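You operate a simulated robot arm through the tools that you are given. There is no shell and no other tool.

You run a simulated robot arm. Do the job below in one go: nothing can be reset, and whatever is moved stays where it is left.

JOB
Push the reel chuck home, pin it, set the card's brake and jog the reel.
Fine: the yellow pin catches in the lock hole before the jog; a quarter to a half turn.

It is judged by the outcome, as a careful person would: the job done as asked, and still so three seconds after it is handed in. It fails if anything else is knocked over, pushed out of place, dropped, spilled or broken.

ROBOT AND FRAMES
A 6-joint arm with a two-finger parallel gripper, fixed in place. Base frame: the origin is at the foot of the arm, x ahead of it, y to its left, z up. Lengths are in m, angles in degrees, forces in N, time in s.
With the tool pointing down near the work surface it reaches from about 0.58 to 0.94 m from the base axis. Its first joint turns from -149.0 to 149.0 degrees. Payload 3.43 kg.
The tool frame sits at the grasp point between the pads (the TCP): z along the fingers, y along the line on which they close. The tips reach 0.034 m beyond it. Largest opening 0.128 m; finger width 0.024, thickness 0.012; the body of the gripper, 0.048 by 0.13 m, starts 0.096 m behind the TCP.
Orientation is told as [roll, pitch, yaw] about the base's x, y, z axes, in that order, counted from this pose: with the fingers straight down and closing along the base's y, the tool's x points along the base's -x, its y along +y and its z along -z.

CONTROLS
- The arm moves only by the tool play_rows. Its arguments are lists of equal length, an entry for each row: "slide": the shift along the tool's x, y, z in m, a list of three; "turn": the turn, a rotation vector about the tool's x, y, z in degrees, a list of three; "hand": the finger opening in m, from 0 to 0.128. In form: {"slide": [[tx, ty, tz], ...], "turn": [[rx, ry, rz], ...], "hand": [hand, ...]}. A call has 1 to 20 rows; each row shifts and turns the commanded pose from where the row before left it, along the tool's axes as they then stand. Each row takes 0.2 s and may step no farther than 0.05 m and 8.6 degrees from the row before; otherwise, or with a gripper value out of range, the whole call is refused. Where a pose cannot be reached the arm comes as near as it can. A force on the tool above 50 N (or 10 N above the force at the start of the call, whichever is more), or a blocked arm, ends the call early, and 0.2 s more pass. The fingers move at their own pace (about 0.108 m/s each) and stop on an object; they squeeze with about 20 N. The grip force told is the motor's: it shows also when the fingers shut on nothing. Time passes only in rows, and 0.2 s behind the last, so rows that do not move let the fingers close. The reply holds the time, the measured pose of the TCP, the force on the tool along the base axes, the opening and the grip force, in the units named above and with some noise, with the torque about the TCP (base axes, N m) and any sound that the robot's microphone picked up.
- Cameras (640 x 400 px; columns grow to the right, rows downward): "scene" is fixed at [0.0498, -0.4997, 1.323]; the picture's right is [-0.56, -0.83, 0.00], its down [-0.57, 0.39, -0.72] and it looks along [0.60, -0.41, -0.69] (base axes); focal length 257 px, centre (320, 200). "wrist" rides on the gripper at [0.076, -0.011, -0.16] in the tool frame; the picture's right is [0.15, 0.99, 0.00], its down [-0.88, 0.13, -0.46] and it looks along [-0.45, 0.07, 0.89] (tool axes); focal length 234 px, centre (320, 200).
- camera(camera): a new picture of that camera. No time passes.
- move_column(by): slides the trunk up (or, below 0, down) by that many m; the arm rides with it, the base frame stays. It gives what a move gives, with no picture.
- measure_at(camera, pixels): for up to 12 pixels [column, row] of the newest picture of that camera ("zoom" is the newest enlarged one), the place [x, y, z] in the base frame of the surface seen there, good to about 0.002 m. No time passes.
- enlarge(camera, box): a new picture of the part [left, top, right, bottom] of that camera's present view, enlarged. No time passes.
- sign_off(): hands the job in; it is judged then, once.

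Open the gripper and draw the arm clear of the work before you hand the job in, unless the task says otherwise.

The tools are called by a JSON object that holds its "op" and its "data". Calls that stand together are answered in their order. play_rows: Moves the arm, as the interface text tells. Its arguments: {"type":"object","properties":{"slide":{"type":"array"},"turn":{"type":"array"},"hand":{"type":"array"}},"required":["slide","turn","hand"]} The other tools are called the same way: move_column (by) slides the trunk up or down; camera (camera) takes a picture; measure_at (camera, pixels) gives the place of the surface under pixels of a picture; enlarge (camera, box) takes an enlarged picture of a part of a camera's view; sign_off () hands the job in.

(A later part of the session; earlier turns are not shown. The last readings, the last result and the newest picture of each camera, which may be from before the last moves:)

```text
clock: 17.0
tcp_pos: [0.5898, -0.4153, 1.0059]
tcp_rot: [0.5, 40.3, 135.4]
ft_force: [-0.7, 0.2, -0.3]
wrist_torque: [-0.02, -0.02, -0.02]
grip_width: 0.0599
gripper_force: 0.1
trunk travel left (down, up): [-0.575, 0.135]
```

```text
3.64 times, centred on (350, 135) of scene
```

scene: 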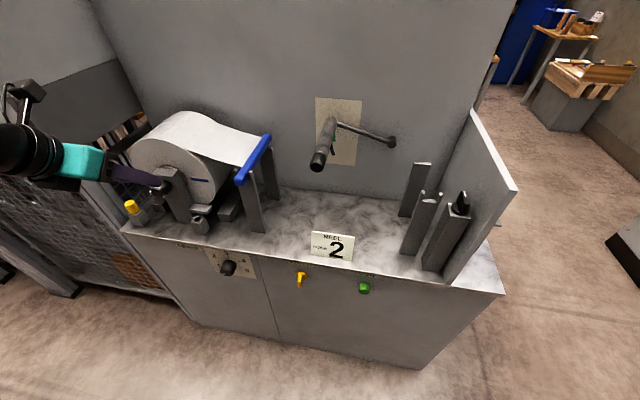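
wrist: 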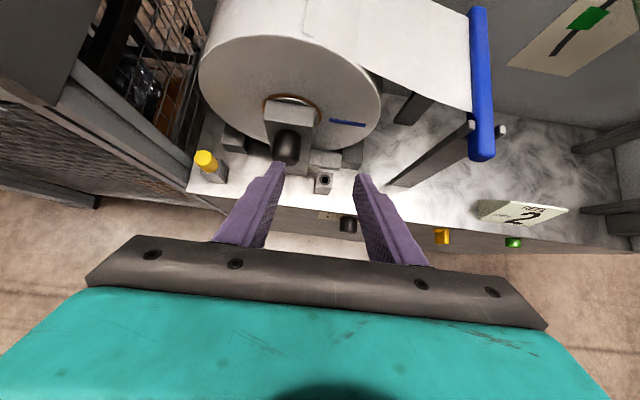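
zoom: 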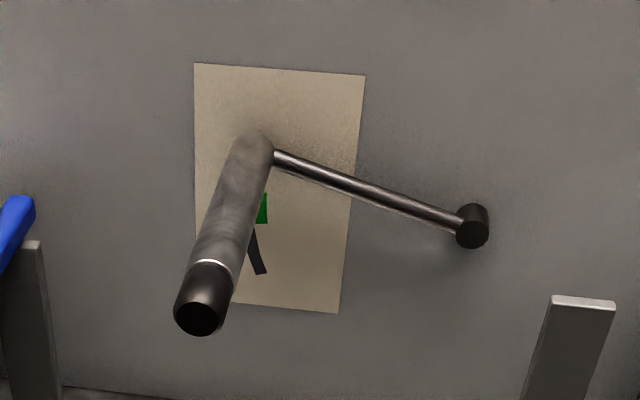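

The wall plate is a separate lever and gauge, not part of this job, so I'll leave it alone. Now I'll move over the pin (about (0.7655, -0.3512), top z 0.8275) with fingers open 0.05, stopping above it.

{"op": "play_rows", "data": {"slide": [[0, -0.0425, 0], [0, -0.0425, 0], [0, -0.0425, 0], [0, -0.0425, 0], [-0.0058, 0, 0.0414], [-0.0058, 0, 0.0414], [-0.0058, 0, 0.0414], [0, 0, 0]], "turn": [[0, 0, 0], [0, 0, 0], [0, 0, 0], [0, 0, 0], [0, 0, 0], [0, 0, 0], [0, 0, 0], [0, 0, 0]], "hand": [0.05, 0.05, 0.05, 0.05, 0.05, 0.05, 0.05, 0.05]}}

{"op": "camera", "data": {"camera": "wrist"}}

{"op": "camera", "data": {"camera": "scene"}}

```text
clock: 18.8
tcp_pos: [0.7565, -0.3421, 0.8979]
tcp_rot: [0.4, 40.2, 135.3]
ft_force: [-0.6, 0.1, 0.5]
wrist_torque: [-0.01, -0.01, -0.01]
grip_width: 0.0499
gripper_force: 0.1
trunk travel left (down, up): [-0.575, 0.135]
```

```text
taken
```

wrist: 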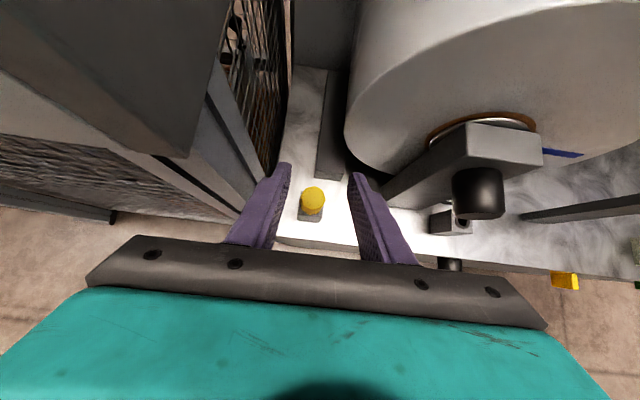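

```text
taken
```

scene: 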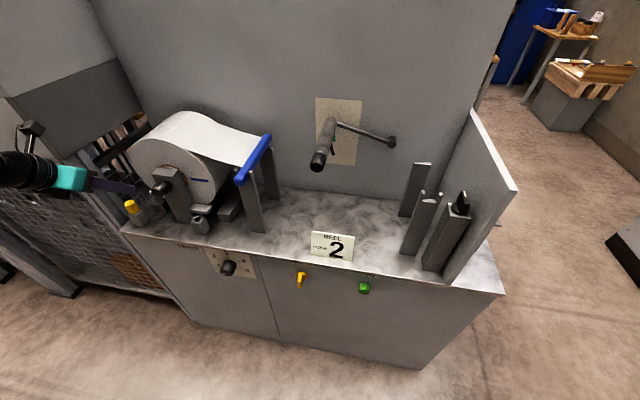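

The pin at (313,200) lies between the fingers. I'll check its exact centre and the left panel corner clearance before going down.

{"op": "enlarge", "data": {"camera": "wrist", "box": [270, 160, 370, 240]}}

{"op": "measure_at", "data": {"camera": "zoom", "pixels": [[270, 140], [225, 140], [315, 140], [270, 112], [270, 175], [270, 230], [265, 265], [225, 265], [310, 275], [270, 290]]}}

{"op": "measure_at", "data": {"camera": "wrist", "pixels": [[185, 150], [195, 130], [150, 150], [120, 240], [235, 215], [240, 185], [150, 110]]}}

```text
5.00 times, centred on (320, 200) of wrist
```

zoom: 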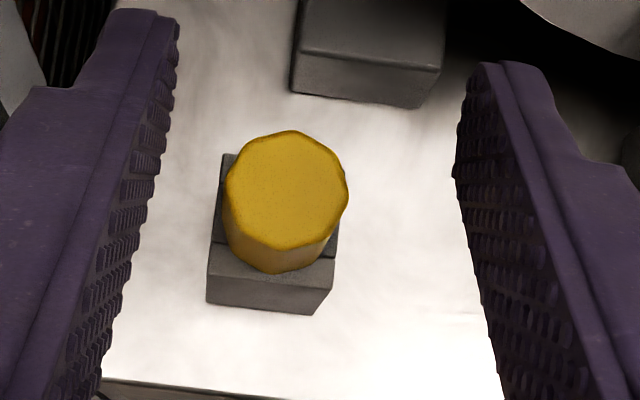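

```text
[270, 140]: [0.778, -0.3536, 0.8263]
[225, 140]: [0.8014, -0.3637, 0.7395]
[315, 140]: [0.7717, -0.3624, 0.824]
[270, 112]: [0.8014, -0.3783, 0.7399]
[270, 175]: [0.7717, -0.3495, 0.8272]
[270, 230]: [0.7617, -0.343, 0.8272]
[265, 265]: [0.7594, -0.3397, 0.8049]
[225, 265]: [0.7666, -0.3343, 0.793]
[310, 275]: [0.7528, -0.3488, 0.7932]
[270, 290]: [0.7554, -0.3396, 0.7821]
```

```text
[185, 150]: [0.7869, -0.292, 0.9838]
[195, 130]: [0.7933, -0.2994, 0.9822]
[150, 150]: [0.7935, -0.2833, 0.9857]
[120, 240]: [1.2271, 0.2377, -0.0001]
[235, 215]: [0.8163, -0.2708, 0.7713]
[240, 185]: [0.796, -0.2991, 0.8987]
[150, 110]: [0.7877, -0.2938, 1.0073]
```

The pin centre is at about u=0.0417, v=0.0387, and the panel corner is clear by more than 2 cm. I'll descend 67 mm straight down around the knob.

{"op": "play_rows", "data": {"slide": [[-0.0142, -0.0005, 0.0172], [-0.0142, -0.0005, 0.0172], [-0.0142, -0.0004, 0.0172], [0, 0, 0]], "turn": [[0, 0, 0], [0, 0, 0], [0, 0, 0], [0, 0, 0]], "hand": [0.05, 0.05, 0.05, 0.05]}}

{"op": "enlarge", "data": {"camera": "wrist", "box": [240, 120, 400, 240]}}

{"op": "enlarge", "data": {"camera": "scene", "box": [60, 160, 180, 240]}}

```text
clock: 19.8
tcp_pos: [0.7601, -0.344, 0.8313]
tcp_rot: [0.4, 40.2, 135.4]
ft_force: [0.7, -1.4, 0.1]
wrist_torque: [-0.02, 0.0, 0.02]
grip_width: 0.0502
gripper_force: 0.0
trunk travel left (down, up): [-0.575, 0.135]
```

```text
3.33 times, centred on (320, 180) of wrist
```

zoom: 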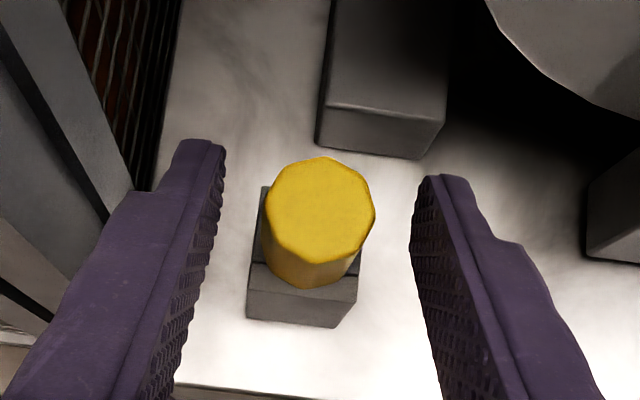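

```text
5.00 times, centred on (120, 200) of scene
```

zoom: 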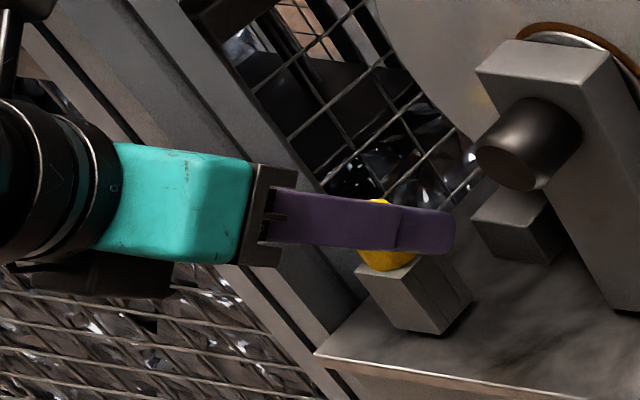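

The fingers straddle the knob. I'll retract 4 mm along the tool for tab clearance later, then close on the pin.

{"op": "play_rows", "data": {"slide": [[0, 0, -0.004], [0, 0, 0], [0, 0, 0], [0, 0, 0]], "turn": [[0, 0, 0], [0, 0, 0], [0, 0, 0], [0, 0, 0]], "hand": [0.05, 0.01, 0.01, 0.01]}}

{"op": "enlarge", "data": {"camera": "wrist", "box": [240, 120, 400, 240]}}

```text
clock: 20.8
tcp_pos: [0.7573, -0.3409, 0.835]
tcp_rot: [0.4, 40.2, 135.3]
ft_force: [-0.2, -0.5, 0.7]
wrist_torque: [-0.01, 0.02, -0.03]
grip_width: 0.0268
gripper_force: 19.9
trunk travel left (down, up): [-0.575, 0.135]
```

```text
3.33 times, centred on (320, 180) of wrist
```

zoom: 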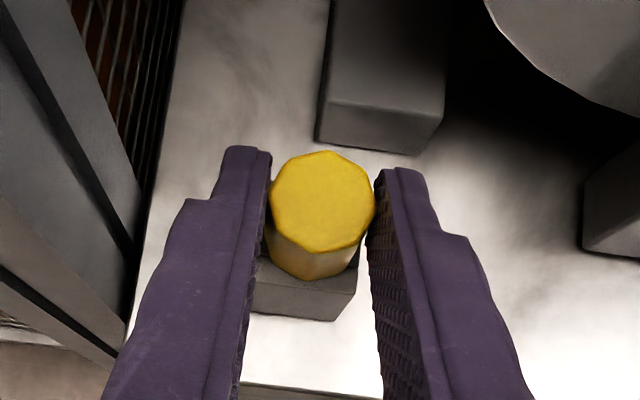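

The knob is gripped at 0.0268 m width. I'll lift straight up 70 mm, watching for force.

{"op": "play_rows", "data": {"slide": [[0.0045, 0, -0.0053], [0.0091, 0, -0.0107], [0.0091, 0, -0.0107], [0.0091, 0, -0.0107], [0.0091, 0, -0.0107], [0.0091, 0, -0.0107], [0, 0, 0]], "turn": [[0, 0, 0], [0, 0, 0], [0, 0, 0], [0, 0, 0], [0, 0, 0], [0, 0, 0], [0, 0, 0]], "hand": [0.01, 0.01, 0.01, 0.01, 0.01, 0.01, 0.01]}}

{"op": "camera", "data": {"camera": "wrist"}}

{"op": "enlarge", "data": {"camera": "scene", "box": [60, 150, 180, 240]}}

```text
clock: 22.4
tcp_pos: [0.7572, -0.3403, 0.9108]
tcp_rot: [0.4, 40.2, 135.5]
ft_force: [-1.0, -0.3, -0.4]
wrist_torque: [0.01, 0.03, -0.01]
grip_width: 0.027
gripper_force: 20.2
trunk travel left (down, up): [-0.575, 0.135]
```

```text
taken
```

wrist: 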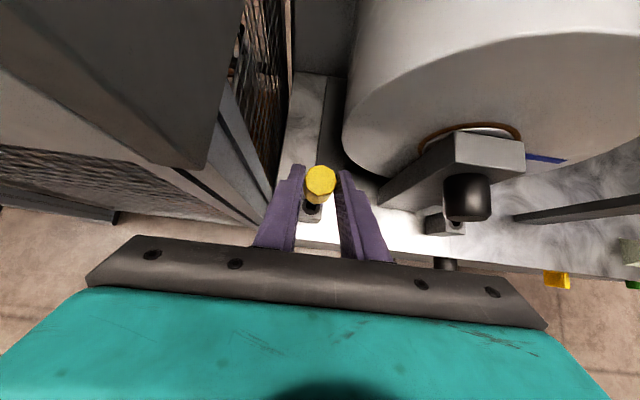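

```text
4.44 times, centred on (120, 195) of scene
```

zoom: 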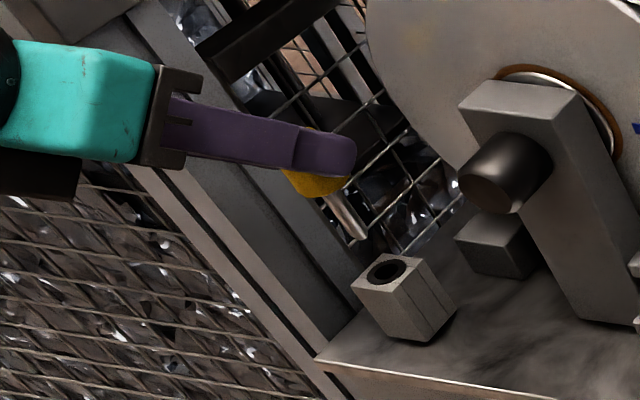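

The pin is out, hanging vertical with its metal shaft visible. I'll measure the emptied park hole to get the exact park-to-lock translation.

{"op": "measure_at", "data": {"camera": "zoom", "pixels": [[370, 273], [402, 267], [390, 262], [383, 281], [356, 287], [385, 255], [427, 258], [396, 292], [320, 175], [345, 205], [360, 238]]}}

{"op": "camera", "data": {"camera": "scene"}}

{"op": "enlarge", "data": {"camera": "scene", "box": [175, 195, 225, 240]}}

```text
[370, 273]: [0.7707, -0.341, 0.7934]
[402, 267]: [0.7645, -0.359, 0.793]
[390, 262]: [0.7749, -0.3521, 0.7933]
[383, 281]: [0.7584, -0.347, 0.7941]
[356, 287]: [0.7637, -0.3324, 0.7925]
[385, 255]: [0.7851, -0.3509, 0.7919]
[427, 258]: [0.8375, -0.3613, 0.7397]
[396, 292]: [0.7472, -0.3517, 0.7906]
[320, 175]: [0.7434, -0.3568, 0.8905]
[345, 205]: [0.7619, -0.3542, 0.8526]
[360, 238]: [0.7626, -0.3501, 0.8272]
```

```text
taken
```

scene: 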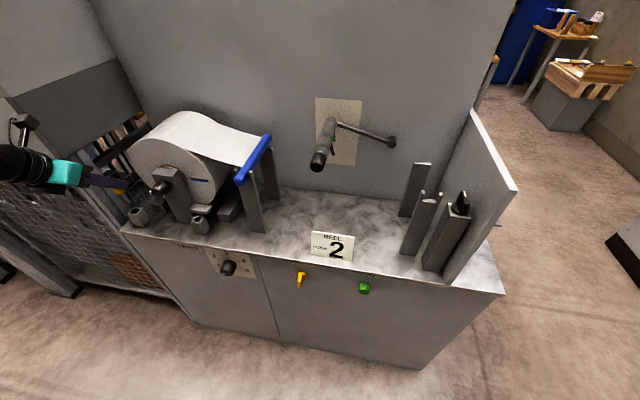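

```text
8.89 times, centred on (200, 218) of scene
```

zoom: 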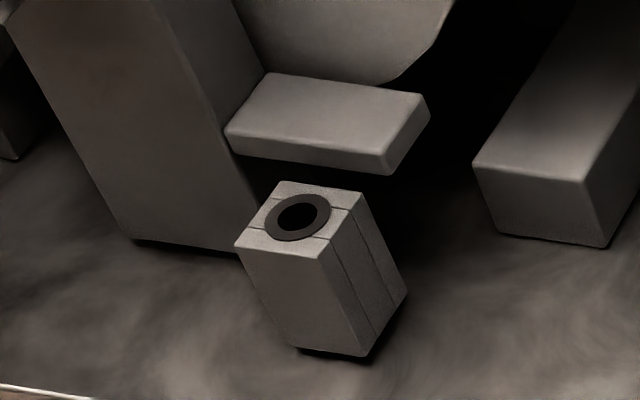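

{"op": "measure_at", "data": {"camera": "zoom", "pixels": [[268, 219], [327, 213], [305, 196], [292, 238], [240, 243], [283, 184], [357, 196], [318, 254], [300, 130], [375, 150], [230, 135]]}}

```text
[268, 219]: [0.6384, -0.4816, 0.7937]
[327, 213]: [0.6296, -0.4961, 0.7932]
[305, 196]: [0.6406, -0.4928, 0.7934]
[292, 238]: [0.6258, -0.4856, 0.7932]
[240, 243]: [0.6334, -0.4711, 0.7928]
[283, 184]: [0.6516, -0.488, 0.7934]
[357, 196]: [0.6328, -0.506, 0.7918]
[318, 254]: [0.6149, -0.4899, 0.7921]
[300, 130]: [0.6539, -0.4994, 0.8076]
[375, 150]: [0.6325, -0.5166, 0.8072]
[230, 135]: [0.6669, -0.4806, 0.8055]
```

Both holes are measured, giving a translation of du≈+0.1925, dv≈+0.004. I'll carry the pin out past the chuck knob, across, and back in above the lock hole, staying high.

{"op": "play_rows", "data": {"slide": [[-0.0267, 0, -0.0227], [-0.0267, 0, -0.0227], [0, 0.0481, 0], [0, 0.0481, 0], [0, 0.0481, 0], [0, 0.0481, 0], [0.0284, 0, 0.0241], [0.0284, 0, 0.0241], [0, 0, 0], [0, 0, 0]], "turn": [[0, 0, 0], [0, 0, 0], [0, 0, 0], [0, 0, 0], [0, 0, 0], [0, 0, 0], [0, 0, 0], [0, 0, 0], [0, 0, 0], [0, 0, 0]], "hand": [0.01, 0.01, 0.01, 0.01, 0.01, 0.01, 0.01, 0.01, 0.01, 0.01]}}

{"op": "camera", "data": {"camera": "wrist"}}

{"op": "camera", "data": {"camera": "scene"}}

{"op": "enlarge", "data": {"camera": "scene", "box": [150, 160, 250, 240]}}

```text
clock: 24.6
tcp_pos: [0.6306, -0.4837, 0.9114]
tcp_rot: [0.3, 40.1, 135.4]
ft_force: [-0.6, 0.7, -1.0]
wrist_torque: [0.0, -0.01, 0.0]
grip_width: 0.0267
gripper_force: 20.4
out of reach, approached as far as the arm can: row 6
trunk travel left (down, up): [-0.575, 0.135]
```

```text
taken
```

wrist: 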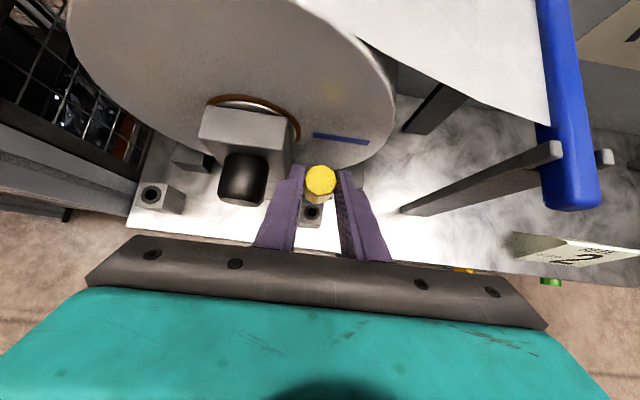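

```text
taken
```

scene: 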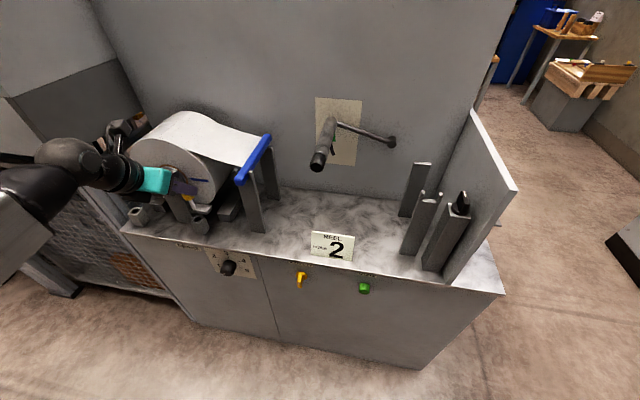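

```text
5.00 times, centred on (200, 200) of scene
```

zoom: 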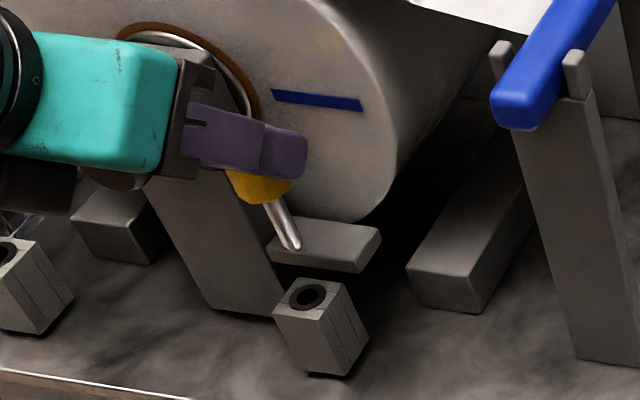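

The first outward move hit the inner reach limit, so v ended about 7 mm too far in (TCP u=0.232, v=0.037). I'll correct to u=0.234, v=0.030 and check where the shaft tip is.

{"op": "play_rows", "data": {"slide": [[-0.0053, 0.0018, -0.0045], [0, 0, 0], [0, 0, 0]], "turn": [[0, 0, 0], [0, 0, 0], [0, 0, 0]], "hand": [0.01, 0.01, 0.01]}}

{"op": "enlarge", "data": {"camera": "wrist", "box": [270, 150, 370, 240]}}

{"op": "enlarge", "data": {"camera": "scene", "box": [175, 180, 235, 240]}}

```text
clock: 25.4
tcp_pos: [0.6248, -0.4817, 0.911]
tcp_rot: [0.4, 40.1, 135.5]
ft_force: [0.2, 0.2, -0.9]
wrist_torque: [0.03, -0.02, 0.01]
grip_width: 0.0269
gripper_force: 19.3
trunk travel left (down, up): [-0.575, 0.135]
```

```text
4.44 times, centred on (320, 195) of wrist
```

zoom: 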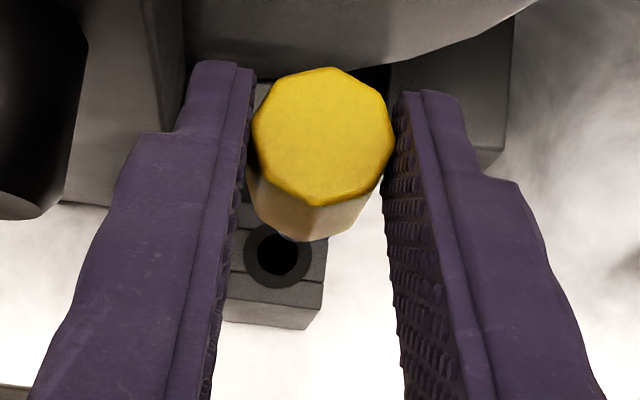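

```text
6.67 times, centred on (205, 210) of scene
```

zoom: 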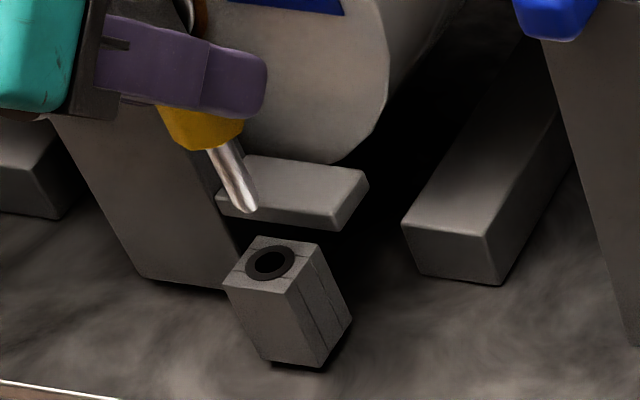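

{"op": "measure_at", "data": {"camera": "zoom", "pixels": [[225, 165], [232, 180], [238, 193], [242, 203], [200, 135], [250, 268], [290, 256]]}}

{"op": "enlarge", "data": {"camera": "wrist", "box": [290, 160, 350, 230]}}

{"op": "measure_at", "data": {"camera": "zoom", "pixels": [[325, 95], [240, 100], [405, 110], [320, 50], [320, 170], [250, 305], [300, 325], [215, 285], [250, 340], [290, 350]]}}

```text
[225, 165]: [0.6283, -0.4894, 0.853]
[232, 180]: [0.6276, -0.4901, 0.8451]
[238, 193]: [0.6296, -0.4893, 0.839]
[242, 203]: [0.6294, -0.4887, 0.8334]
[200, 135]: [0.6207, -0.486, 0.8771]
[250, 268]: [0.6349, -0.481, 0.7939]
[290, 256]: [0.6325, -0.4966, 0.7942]
```

```text
5.71 times, centred on (320, 195) of wrist
```

zoom: 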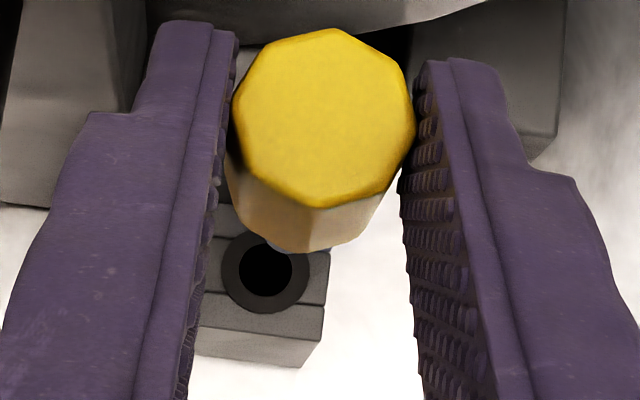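

```text
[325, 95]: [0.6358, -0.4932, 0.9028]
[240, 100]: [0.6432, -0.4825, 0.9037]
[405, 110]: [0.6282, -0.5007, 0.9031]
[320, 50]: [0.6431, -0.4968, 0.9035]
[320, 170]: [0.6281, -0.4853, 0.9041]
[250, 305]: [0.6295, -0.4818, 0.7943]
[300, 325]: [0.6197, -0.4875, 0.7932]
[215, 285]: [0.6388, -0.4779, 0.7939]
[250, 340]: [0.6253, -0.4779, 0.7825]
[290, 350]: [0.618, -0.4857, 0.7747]
```

The shaft and knob centre read about u=0.2355, v=0.044, against the hole at (0.2338, 0.043). I'll shift by about (-1.2, -1.3) mm and lower 30 mm so the tip is just above the hole.

{"op": "play_rows", "data": {"slide": [[-0.001, -0.0012, -0.0008], [-0.0097, 0, 0.0115], [-0.0097, 0, 0.0115], [0, 0, 0]], "turn": [[0, 0, 0], [0, 0, 0], [0, 0, 0], [0, 0, 0]], "hand": [0.01, 0.01, 0.01, 0.01]}}

{"op": "enlarge", "data": {"camera": "scene", "box": [185, 195, 225, 235]}}

{"op": "enlarge", "data": {"camera": "wrist", "box": [290, 150, 350, 220]}}

```text
clock: 26.4
tcp_pos: [0.6262, -0.4805, 0.8821]
tcp_rot: [0.4, 40.2, 135.3]
ft_force: [0.1, 0.1, -0.7]
wrist_torque: [0.0, -0.02, -0.01]
grip_width: 0.0267
gripper_force: 19.8
trunk travel left (down, up): [-0.575, 0.135]
```

```text
10.00 times, centred on (205, 215) of scene
```

zoom: 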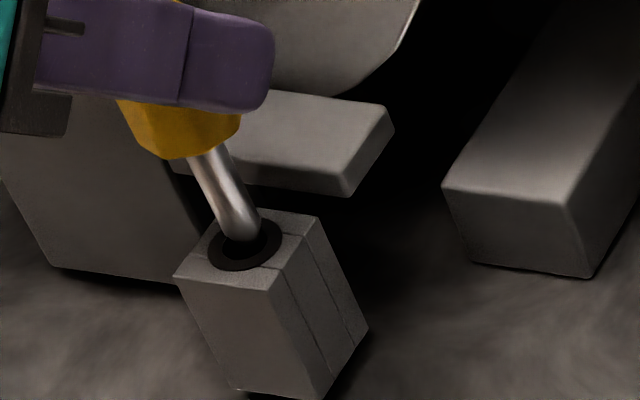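

```text
5.71 times, centred on (320, 185) of wrist
```

zoom: 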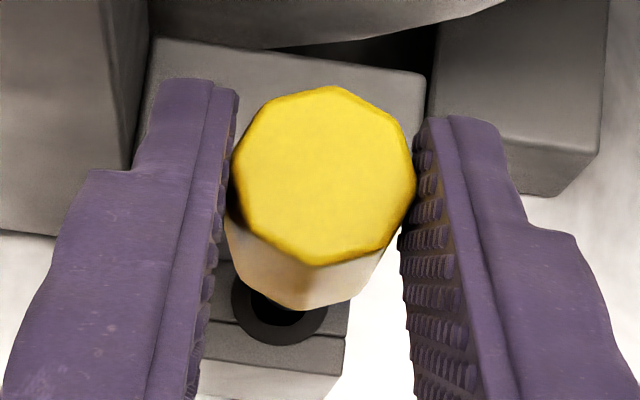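

The shaft tip is right over the bore. I'll lower in small steps, watching the force.

{"op": "play_rows", "data": {"slide": [[-0.0019, 0, 0.0023], [-0.0019, 0, 0.0023], [-0.0019, 0, 0.0023], [-0.0019, 0, 0.0023], [0, 0, 0]], "turn": [[0, 0, 0], [0, 0, 0], [0, 0, 0], [0, 0, 0], [0, 0, 0]], "hand": [0.01, 0.01, 0.01, 0.01, 0.01]}}

{"op": "enlarge", "data": {"camera": "scene", "box": [185, 195, 225, 235]}}

```text
clock: 27.6
tcp_pos: [0.626, -0.4787, 0.8713]
tcp_rot: [0.4, 40.2, 135.4]
ft_force: [-0.9, 0.8, -0.1]
wrist_torque: [0.03, 0.04, 0.04]
grip_width: 0.027
gripper_force: 20.0
trunk travel left (down, up): [-0.575, 0.135]
```

```text
10.00 times, centred on (205, 215) of scene
```

zoom: 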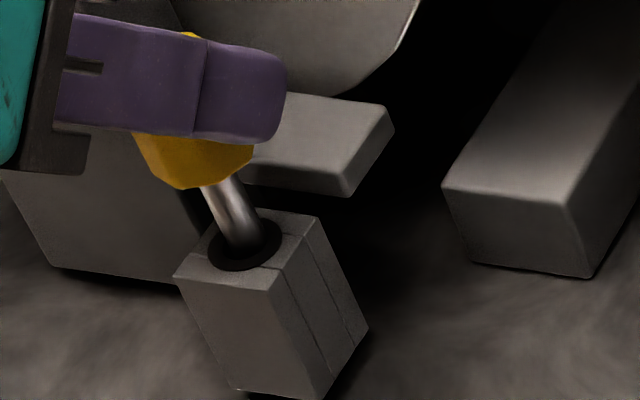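

The shaft is entering the bore with almost no force. I'll continue down toward the seated height (TCP z≈0.835).

{"op": "play_rows", "data": {"slide": [[-0.0026, 0, 0.0031], [-0.0026, 0, 0.0031], [-0.0026, 0, 0.0031], [-0.0026, 0, 0.0031], [-0.0026, 0, 0.0031], [-0.0026, 0, 0.0031], [-0.0026, 0, 0.0031], [-0.0026, 0, 0.0031], [0, 0, 0]], "turn": [[0, 0, 0], [0, 0, 0], [0, 0, 0], [0, 0, 0], [0, 0, 0], [0, 0, 0], [0, 0, 0], [0, 0, 0], [0, 0, 0]], "hand": [0.01, 0.01, 0.01, 0.01, 0.01, 0.01, 0.01, 0.01, 0.01]}}

{"op": "enlarge", "data": {"camera": "scene", "box": [185, 195, 225, 235]}}

```text
clock: 29.6
tcp_pos: [0.6252, -0.4798, 0.8376]
tcp_rot: [0.3, 40.2, 135.4]
ft_force: [-4.0, 5.3, -0.1]
wrist_torque: [0.24, 0.14, 0.03]
grip_width: 0.0269
gripper_force: 19.8
trunk travel left (down, up): [-0.575, 0.135]
```

```text
10.00 times, centred on (205, 215) of scene
```

zoom: 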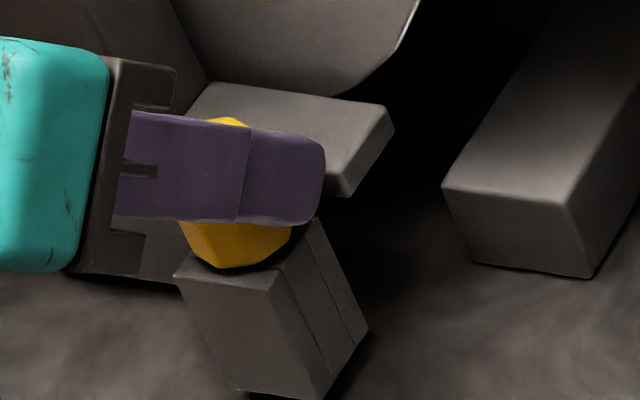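

The pin is nearly seated with a slight side force of about 6.6 N. I'll ease half a millimetre outward and press down gently until it seats.

{"op": "play_rows", "data": {"slide": [[-0.0014, 0, 0.0005], [-0.001, 0, 0.0011], [-0.001, 0, 0.0011], [0, 0, 0]], "turn": [[0, 0, 0], [0, 0, 0], [0, 0, 0], [0, 0, 0]], "hand": [0.01, 0.01, 0.01, 0.01]}}

{"op": "enlarge", "data": {"camera": "scene", "box": [185, 195, 225, 235]}}

```text
clock: 30.6
tcp_pos: [0.6253, -0.4792, 0.8354]
tcp_rot: [0.4, 40.5, 135.3]
ft_force: [1.6, 3.3, 18.6]
wrist_torque: [0.11, -0.44, 0.03]
grip_width: 0.027
gripper_force: 20.1
trunk travel left (down, up): [-0.575, 0.135]
```

```text
10.00 times, centred on (205, 215) of scene
```

zoom: 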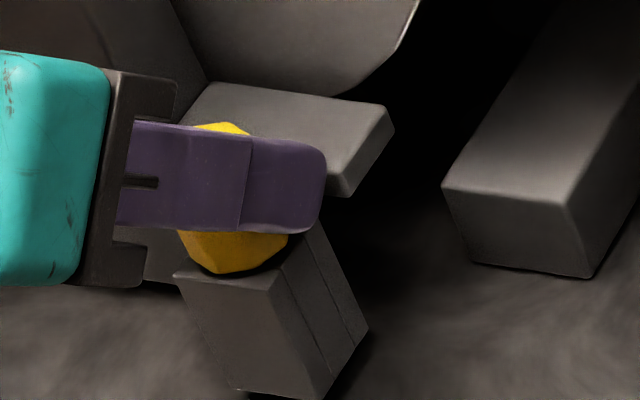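

The vertical force rose to 18.6 N at the seated height. I'll open the fingers and check that the pin stands fully seated.

{"op": "play_rows", "data": {"slide": [[0, 0, 0], [0, 0, 0], [0, 0, 0]], "turn": [[0, 0, 0], [0, 0, 0], [0, 0, 0]], "hand": [0.05, 0.05, 0.05]}}

{"op": "enlarge", "data": {"camera": "wrist", "box": [270, 120, 370, 220]}}

{"op": "measure_at", "data": {"camera": "zoom", "pixels": [[320, 160], [320, 190], [320, 220], [350, 190], [290, 190], [320, 100], [320, 280]]}}

```text
clock: 31.4
tcp_pos: [0.6239, -0.4792, 0.8334]
tcp_rot: [0.4, 40.3, 135.4]
ft_force: [-0.3, -0.3, -0.7]
wrist_torque: [0.01, -0.02, 0.0]
grip_width: 0.0503
gripper_force: 0.0
trunk travel left (down, up): [-0.575, 0.135]
```

```text
4.00 times, centred on (320, 170) of wrist
```

zoom: 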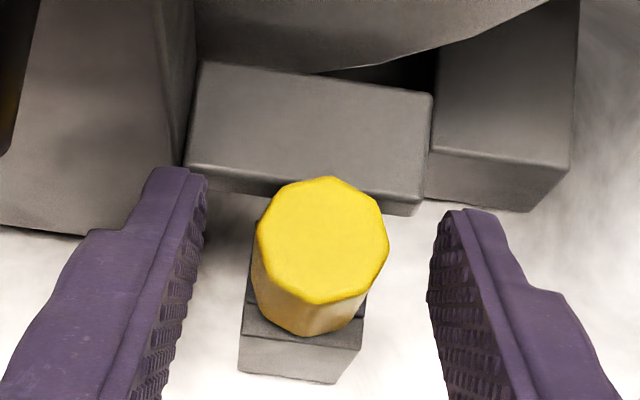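

```text
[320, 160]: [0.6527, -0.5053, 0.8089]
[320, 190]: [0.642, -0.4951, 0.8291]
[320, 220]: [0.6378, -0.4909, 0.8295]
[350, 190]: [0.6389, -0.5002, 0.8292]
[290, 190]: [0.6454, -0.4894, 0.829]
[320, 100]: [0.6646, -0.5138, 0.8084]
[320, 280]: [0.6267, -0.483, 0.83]
```

The pin top reads z≈0.829 against 0.8275 when parked, possibly 1–2 mm short of fully in. I'll rise, close the fingers and press down on the top of the pin to seat it.

{"op": "play_rows", "data": {"slide": [[0.0162, 0, -0.0191], [0.0162, 0, -0.0191], [0, 0, 0], [0, 0, 0], [-0.0074, 0, 0.0088], [-0.0074, 0, 0.0088], [0, 0, 0]], "turn": [[0, 0, 0], [0, 0, 0], [0, 0, 0], [0, 0, 0], [0, 0, 0], [0, 0, 0], [0, 0, 0]], "hand": [0.05, 0.05, 0.0, 0.0, 0.0, 0.0, 0.0]}}

{"op": "enlarge", "data": {"camera": "scene", "box": [175, 185, 235, 235]}}

{"op": "enlarge", "data": {"camera": "wrist", "box": [260, 120, 380, 240]}}

```text
clock: 33.0
tcp_pos: [0.625, -0.4792, 0.8629]
tcp_rot: [0.3, 40.5, 135.3]
ft_force: [-0.7, -0.2, 13.8]
wrist_torque: [-0.17, -0.09, -0.04]
grip_width: 0.0
gripper_force: 20.6
trunk travel left (down, up): [-0.575, 0.135]
```

```text
8.00 times, centred on (205, 210) of scene
```

zoom: 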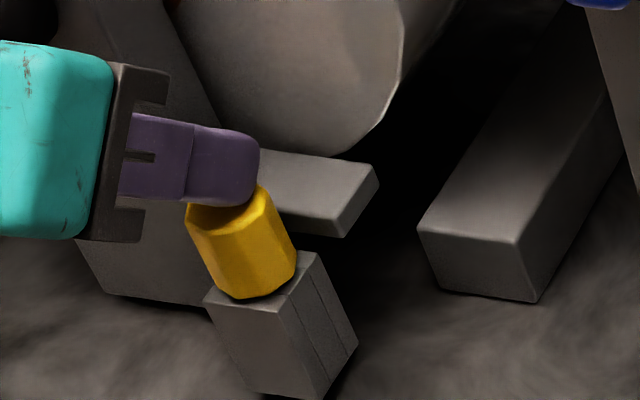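

```text
3.33 times, centred on (320, 180) of wrist
```

zoom: 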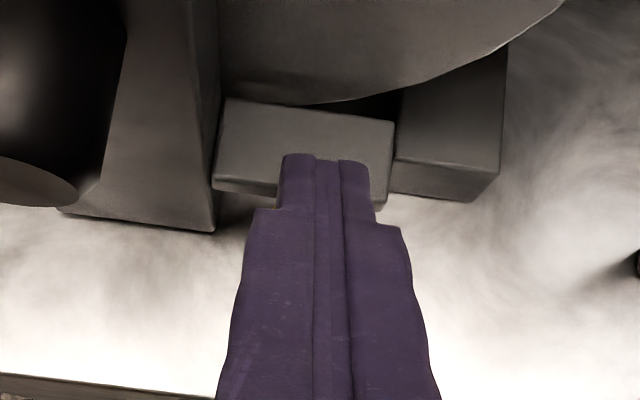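

Contact is made at 13.8 N with the tip centred on the pin. I'll press in 1.5 mm steps up to the force limit.

{"op": "play_rows", "data": {"slide": [[-0.001, 0, 0.0011], [-0.001, 0, 0.0011], [-0.001, 0, 0.0011], [0, 0, 0]], "turn": [[0, 0, 0], [0, 0, 0], [0, 0, 0], [0, 0, 0]], "hand": [0, 0, 0, 0]}}

{"op": "enlarge", "data": {"camera": "scene", "box": [175, 185, 235, 235]}}

```text
clock: 34.0
tcp_pos: [0.6245, -0.4793, 0.8622]
tcp_rot: [0.2, 41.1, 135.5]
ft_force: [1.2, 3.5, 45.1]
wrist_torque: [-0.28, -0.49, -0.01]
grip_width: 0.0
gripper_force: 19.9
trunk travel left (down, up): [-0.575, 0.135]
```

```text
8.00 times, centred on (205, 210) of scene
```

zoom: 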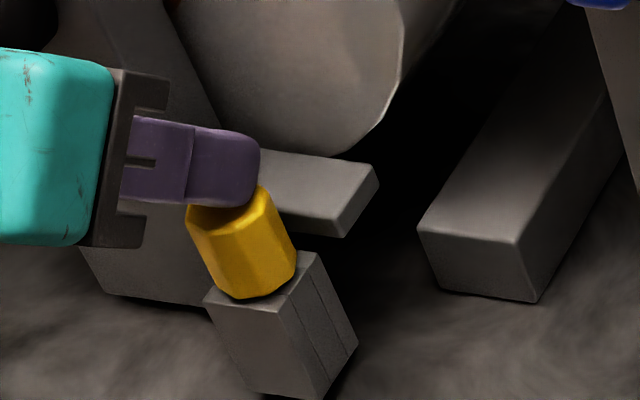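

45 N gives no further travel, so the pin is fully down. I'll back off and compare it closely with its parked state.

{"op": "play_rows", "data": {"slide": [[0.002, 0, -0.0024], [0.013, 0, -0.0153], [0.013, 0, -0.0153], [-0.02, 0, -0.02], [0, 0, 0]], "turn": [[0, 0, 0], [0, 0, 0], [0, 0, 0], [0, 0, 0], [0, 0, 0]], "hand": [0, 0, 0, 0, 0]}}

{"op": "enlarge", "data": {"camera": "wrist", "box": [250, 120, 390, 230]}}

{"op": "enlarge", "data": {"camera": "scene", "box": [180, 190, 220, 235]}}

{"op": "measure_at", "data": {"camera": "zoom", "pixels": [[275, 125], [255, 125], [290, 130], [265, 140], [300, 190], [300, 225], [255, 250], [335, 260], [300, 90]]}}

```text
clock: 35.2
tcp_pos: [0.604, -0.4596, 0.9025]
tcp_rot: [0.4, 40.2, 135.5]
ft_force: [0.7, 0.0, 0.0]
wrist_torque: [0.02, 0.0, 0.01]
grip_width: 0.0
gripper_force: 20.2
trunk travel left (down, up): [-0.575, 0.135]
```

```text
3.64 times, centred on (320, 175) of wrist
```

zoom: 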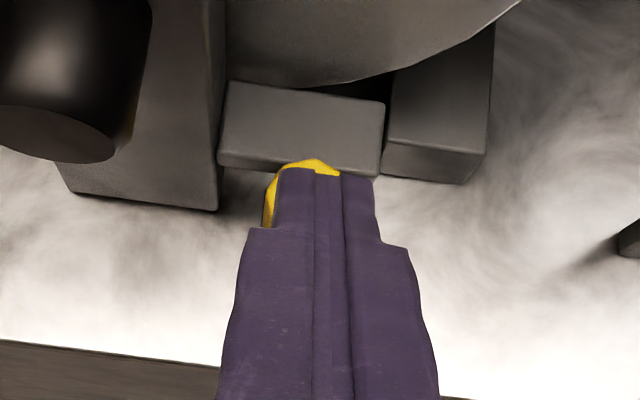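

```text
8.89 times, centred on (200, 212) of scene
```

zoom: 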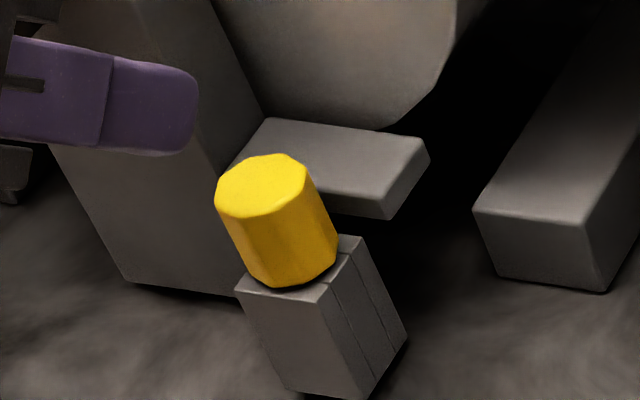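

```text
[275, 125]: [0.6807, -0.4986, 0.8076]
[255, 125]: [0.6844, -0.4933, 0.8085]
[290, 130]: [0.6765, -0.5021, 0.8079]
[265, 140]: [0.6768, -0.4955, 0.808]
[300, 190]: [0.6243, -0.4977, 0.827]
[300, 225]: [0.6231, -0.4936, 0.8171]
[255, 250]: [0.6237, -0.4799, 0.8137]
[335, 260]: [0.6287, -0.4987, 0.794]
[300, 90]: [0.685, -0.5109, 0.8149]
```

{"op": "measure_at", "data": {"camera": "zoom", "pixels": [[262, 185], [235, 190], [290, 180], [262, 168], [260, 205], [245, 180], [275, 280], [300, 282], [330, 200], [270, 190], [345, 205], [400, 150]]}}

```text
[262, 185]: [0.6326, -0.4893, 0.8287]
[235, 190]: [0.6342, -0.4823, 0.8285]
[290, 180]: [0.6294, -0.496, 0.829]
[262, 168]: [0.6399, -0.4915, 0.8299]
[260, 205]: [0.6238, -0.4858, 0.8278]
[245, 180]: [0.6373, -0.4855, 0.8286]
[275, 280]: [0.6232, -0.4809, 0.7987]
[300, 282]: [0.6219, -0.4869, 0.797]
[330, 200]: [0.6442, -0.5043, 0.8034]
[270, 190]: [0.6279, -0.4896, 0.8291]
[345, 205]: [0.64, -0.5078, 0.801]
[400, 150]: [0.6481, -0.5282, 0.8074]
```

The pin top reads about 1–2 mm higher than when parked, and a thin dark gap shows under the knob. I'll open the fingers and take a clear closer look for tilt or incomplete seating.

{"op": "play_rows", "data": {"slide": [[0, 0, 0], [0, 0, 0], [0, 0, 0]], "turn": [[0, 0, 0], [0, 0, 0], [0, 0, 0]], "hand": [0.07, 0.07, 0.07]}}

{"op": "enlarge", "data": {"camera": "wrist", "box": [290, 140, 350, 210]}}

{"op": "enlarge", "data": {"camera": "scene", "box": [186, 205, 210, 229]}}

```text
clock: 36.0
tcp_pos: [0.6047, -0.4604, 0.9031]
tcp_rot: [0.4, 40.2, 135.5]
ft_force: [-3.1, -0.8, -1.2]
wrist_torque: [-0.01, 0.06, 0.02]
grip_width: 0.0684
gripper_force: 0.1
trunk travel left (down, up): [-0.575, 0.135]
```

```text
5.71 times, centred on (320, 175) of wrist
```

zoom: 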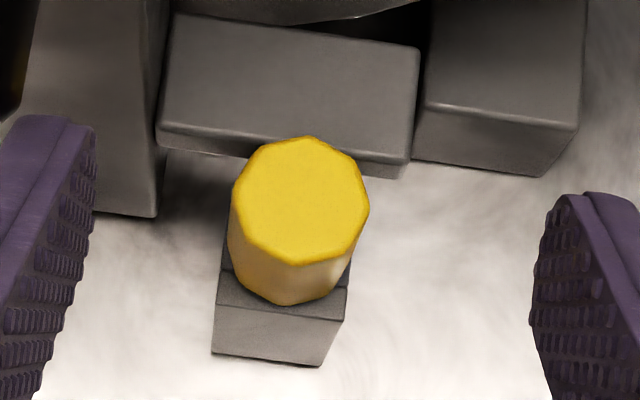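

```text
16.00 times, centred on (198, 217) of scene
```

zoom: 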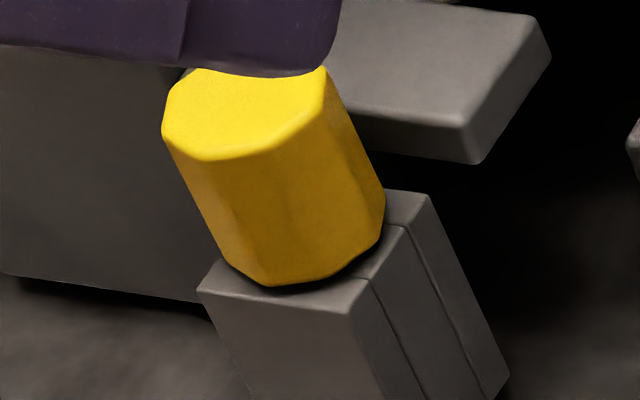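

No tilt is visible and the shaft is about 41–43 mm into the block. I'll regrasp the knob lightly and test with sub-millimetre motions whether it's caught or loose, then seat it again if needed.

{"op": "play_rows", "data": {"slide": [[0, 0, 0], [-0.0114, 0, 0.0343], [-0.0113, 0, 0.0343], [0, 0, 0], [0, 0, 0], [0, 0, 0]], "turn": [[0, 0, 0], [0, 0, 0], [0, 0, 0], [0, 0, 0], [0, 0, 0], [0, 0, 0]], "hand": [0.044, 0.044, 0.044, 0.01, 0.01, 0.01]}}

{"op": "play_rows", "data": {"slide": [[0.0003, 0, -0.0004], [0.0003, 0, -0.0004], [0, 0, 0]], "turn": [[0, 0, 0], [0, 0, 0], [0, 0, 0]], "hand": [0.01, 0.01, 0.01]}}

```text
clock: 37.4
tcp_pos: [0.6236, -0.4793, 0.8337]
tcp_rot: [0.3, 40.2, 135.4]
ft_force: [5.3, 0.3, 1.0]
wrist_torque: [0.17, -0.4, 0.05]
grip_width: 0.0268
gripper_force: 19.9
trunk travel left (down, up): [-0.575, 0.135]
```

```text
clock: 38.2
tcp_pos: [0.6247, -0.4776, 0.8346]
tcp_rot: [0.3, 40.2, 135.4]
ft_force: [6.0, 1.4, 0.1]
wrist_torque: [0.29, -0.41, 0.1]
grip_width: 0.0269
gripper_force: 19.8
trunk travel left (down, up): [-0.575, 0.135]
```

There is no vertical resistance after about 1 mm. I'll lift one more millimetre to confirm.

{"op": "play_rows", "data": {"slide": [[0.0006, 0, -0.0008], [0.0006, 0, -0.0008], [0, 0, 0]], "turn": [[0, 0, 0], [0, 0, 0], [0, 0, 0]], "hand": [0.01, 0.01, 0.01]}}

{"op": "enlarge", "data": {"camera": "scene", "box": [186, 205, 210, 229]}}

```text
clock: 39.0
tcp_pos: [0.6232, -0.4793, 0.8376]
tcp_rot: [0.5, 40.3, 135.5]
ft_force: [0.3, 0.2, -0.3]
wrist_torque: [0.0, 0.06, -0.03]
grip_width: 0.0267
gripper_force: 20.3
trunk travel left (down, up): [-0.575, 0.135]
```

```text
16.00 times, centred on (198, 217) of scene
```

zoom: 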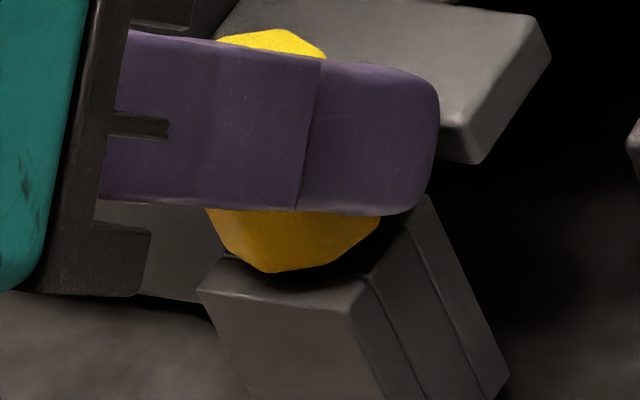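

The pin lifts freely, so it isn't caught; it stops a little short, probably on the edge of a tighter bore below. I'll press lightly and search sideways in ~0.7 mm steps for it to drop in.

{"op": "play_rows", "data": {"slide": [[-0.0013, 0, 0.0015], [-0.0008, 0, 0.0009], [0, 0, 0]], "turn": [[0, 0, 0], [0, 0, 0], [0, 0, 0]], "hand": [0.01, 0.01, 0.01]}}

{"op": "play_rows", "data": {"slide": [[-0.0003, 0.0007, 0.0004], [0, 0, 0]], "turn": [[0, 0, 0], [0, 0, 0]], "hand": [0.01, 0.01]}}

{"op": "play_rows", "data": {"slide": [[0, -0.0014, 0], [0, 0, 0]], "turn": [[0, 0, 0], [0, 0, 0]], "hand": [0.01, 0.01]}}

{"op": "play_rows", "data": {"slide": [[0.0006, 0.0007, 0.0005], [0, 0, 0]], "turn": [[0, 0, 0], [0, 0, 0]], "hand": [0.01, 0.01]}}

{"op": "play_rows", "data": {"slide": [[-0.0011, 0, -0.0009], [0, 0, 0]], "turn": [[0, 0, 0], [0, 0, 0]], "hand": [0.01, 0.01]}}

```text
clock: 39.8
tcp_pos: [0.624, -0.4794, 0.8351]
tcp_rot: [0.3, 40.3, 135.5]
ft_force: [5.8, 4.2, 3.7]
wrist_torque: [0.41, -0.34, 0.11]
grip_width: 0.0266
gripper_force: 19.7
trunk travel left (down, up): [-0.575, 0.135]
```

```text
clock: 40.4
tcp_pos: [0.6253, -0.4784, 0.8342]
tcp_rot: [0.3, 40.4, 135.4]
ft_force: [11.7, 8.3, 8.4]
wrist_torque: [0.41, -0.54, 0.16]
grip_width: 0.0265
gripper_force: 19.9
trunk travel left (down, up): [-0.575, 0.135]
```

```text
clock: 41.0
tcp_pos: [0.6248, -0.4782, 0.8354]
tcp_rot: [0.3, 40.4, 135.4]
ft_force: [11.9, 0.0, 8.2]
wrist_torque: [0.19, -0.61, 0.14]
grip_width: 0.0271
gripper_force: 20.3
trunk travel left (down, up): [-0.575, 0.135]
```

```text
clock: 41.6
tcp_pos: [0.6237, -0.4776, 0.8353]
tcp_rot: [0.4, 40.3, 135.4]
ft_force: [10.7, 5.6, 10.1]
wrist_torque: [0.23, -0.54, 0.18]
grip_width: 0.0268
gripper_force: 20.2
trunk travel left (down, up): [-0.575, 0.135]
```

```text
clock: 42.2
tcp_pos: [0.6236, -0.4793, 0.8356]
tcp_rot: [0.4, 40.4, 135.3]
ft_force: [14.1, -1.7, 9.0]
wrist_torque: [0.08, -0.63, 0.09]
grip_width: 0.0266
gripper_force: 20.4
trunk travel left (down, up): [-0.575, 0.135]
```

The side forces show the tool sits about 1 mm too far toward +u and outward. I'll lift slightly, recentre by (-1.3, +1.0) mm, check for zero side force, then press again.

{"op": "play_rows", "data": {"slide": [[0.0013, 0, -0.0015], [0.0008, -0.0013, 0.0006], [0, 0, 0]], "turn": [[0, 0, 0], [0, 0, 0], [0, 0, 0]], "hand": [0.01, 0.01, 0.01]}}

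{"op": "play_rows", "data": {"slide": [[-0.0013, 0, 0.0015], [0, 0, 0]], "turn": [[0, 0, 0], [0, 0, 0]], "hand": [0.01, 0.01]}}

{"op": "play_rows", "data": {"slide": [[-0.0006, 0, 0.0008], [0, 0, 0]], "turn": [[0, 0, 0], [0, 0, 0]], "hand": [0.01, 0.01]}}

```text
clock: 43.0
tcp_pos: [0.6245, -0.4782, 0.8344]
tcp_rot: [0.6, 40.1, 135.4]
ft_force: [5.8, -3.9, -2.5]
wrist_torque: [-0.07, -0.45, -0.01]
grip_width: 0.0269
gripper_force: 19.5
trunk travel left (down, up): [-0.575, 0.135]
```

```text
clock: 43.6
tcp_pos: [0.6233, -0.4784, 0.835]
tcp_rot: [0.4, 40.3, 135.3]
ft_force: [2.1, -5.7, 4.8]
wrist_torque: [0.01, -0.19, -0.03]
grip_width: 0.0267
gripper_force: 20.2
trunk travel left (down, up): [-0.575, 0.135]
```

```text
clock: 44.2
tcp_pos: [0.6246, -0.479, 0.8347]
tcp_rot: [0.5, 40.4, 135.5]
ft_force: [-2.2, -4.3, 15.0]
wrist_torque: [0.01, -0.09, -0.04]
grip_width: 0.0267
gripper_force: 20.3
trunk travel left (down, up): [-0.575, 0.135]
```

Lateral force is small now, with a firm vertical stop at 15 N. I'll release and re-measure the pin top and the knob-to-block gap.

{"op": "play_rows", "data": {"slide": [[0, 0, 0], [0, 0, 0], [0.0162, 0, -0.0191], [0.0162, 0, -0.0191], [-0.018, 0, -0.018], [0, 0, 0]], "turn": [[0, 0, 0], [0, 0, 0], [0, 0, 0], [0, 0, 0], [0, 0, 0], [0, 0, 0]], "hand": [0.044, 0.044, 0.044, 0.06, 0.07, 0.07]}}

{"op": "enlarge", "data": {"camera": "wrist", "box": [290, 140, 350, 210]}}

{"op": "measure_at", "data": {"camera": "zoom", "pixels": [[300, 180], [300, 210], [280, 200], [320, 200], [300, 235], [240, 330], [300, 340], [230, 290]]}}

{"op": "enlarge", "data": {"camera": "scene", "box": [186, 205, 210, 229]}}

{"op": "measure_at", "data": {"camera": "zoom", "pixels": [[240, 110], [220, 120], [270, 100], [250, 130], [250, 90], [260, 280], [300, 278], [230, 290], [330, 295], [400, 205]]}}

```text
clock: 45.6
tcp_pos: [0.6084, -0.4584, 0.8835]
tcp_rot: [0.2, 40.3, 135.5]
ft_force: [0.1, 0.2, 0.5]
wrist_torque: [-0.02, -0.04, 0.02]
grip_width: 0.0701
gripper_force: 0.0
trunk travel left (down, up): [-0.575, 0.135]
```

```text
5.71 times, centred on (320, 175) of wrist
```

zoom: 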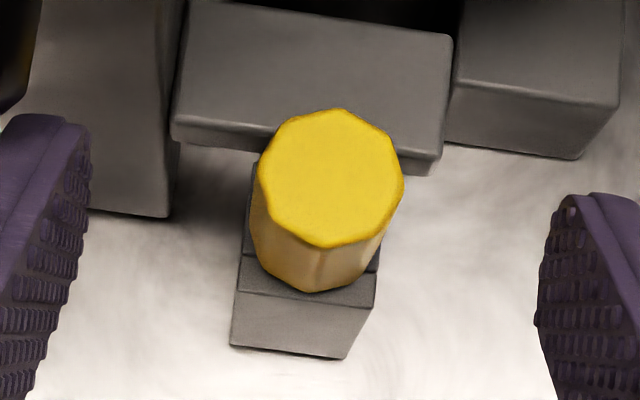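

```text
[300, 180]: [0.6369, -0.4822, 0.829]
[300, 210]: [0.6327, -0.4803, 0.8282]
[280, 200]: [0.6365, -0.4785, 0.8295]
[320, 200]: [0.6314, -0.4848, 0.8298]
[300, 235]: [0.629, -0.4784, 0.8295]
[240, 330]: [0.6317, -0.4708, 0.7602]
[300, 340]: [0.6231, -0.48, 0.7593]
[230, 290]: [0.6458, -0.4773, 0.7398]
```

```text
16.00 times, centred on (198, 217) of scene
```

zoom: 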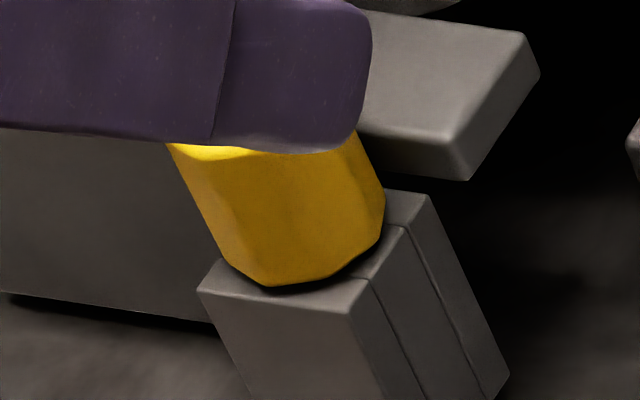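

```text
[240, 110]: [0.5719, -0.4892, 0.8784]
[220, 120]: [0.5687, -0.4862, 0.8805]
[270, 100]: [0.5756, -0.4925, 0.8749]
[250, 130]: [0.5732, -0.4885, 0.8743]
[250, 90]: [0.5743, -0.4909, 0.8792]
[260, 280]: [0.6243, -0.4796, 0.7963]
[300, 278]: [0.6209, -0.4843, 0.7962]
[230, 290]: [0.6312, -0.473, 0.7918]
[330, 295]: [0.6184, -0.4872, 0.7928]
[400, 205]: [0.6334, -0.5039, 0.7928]
```

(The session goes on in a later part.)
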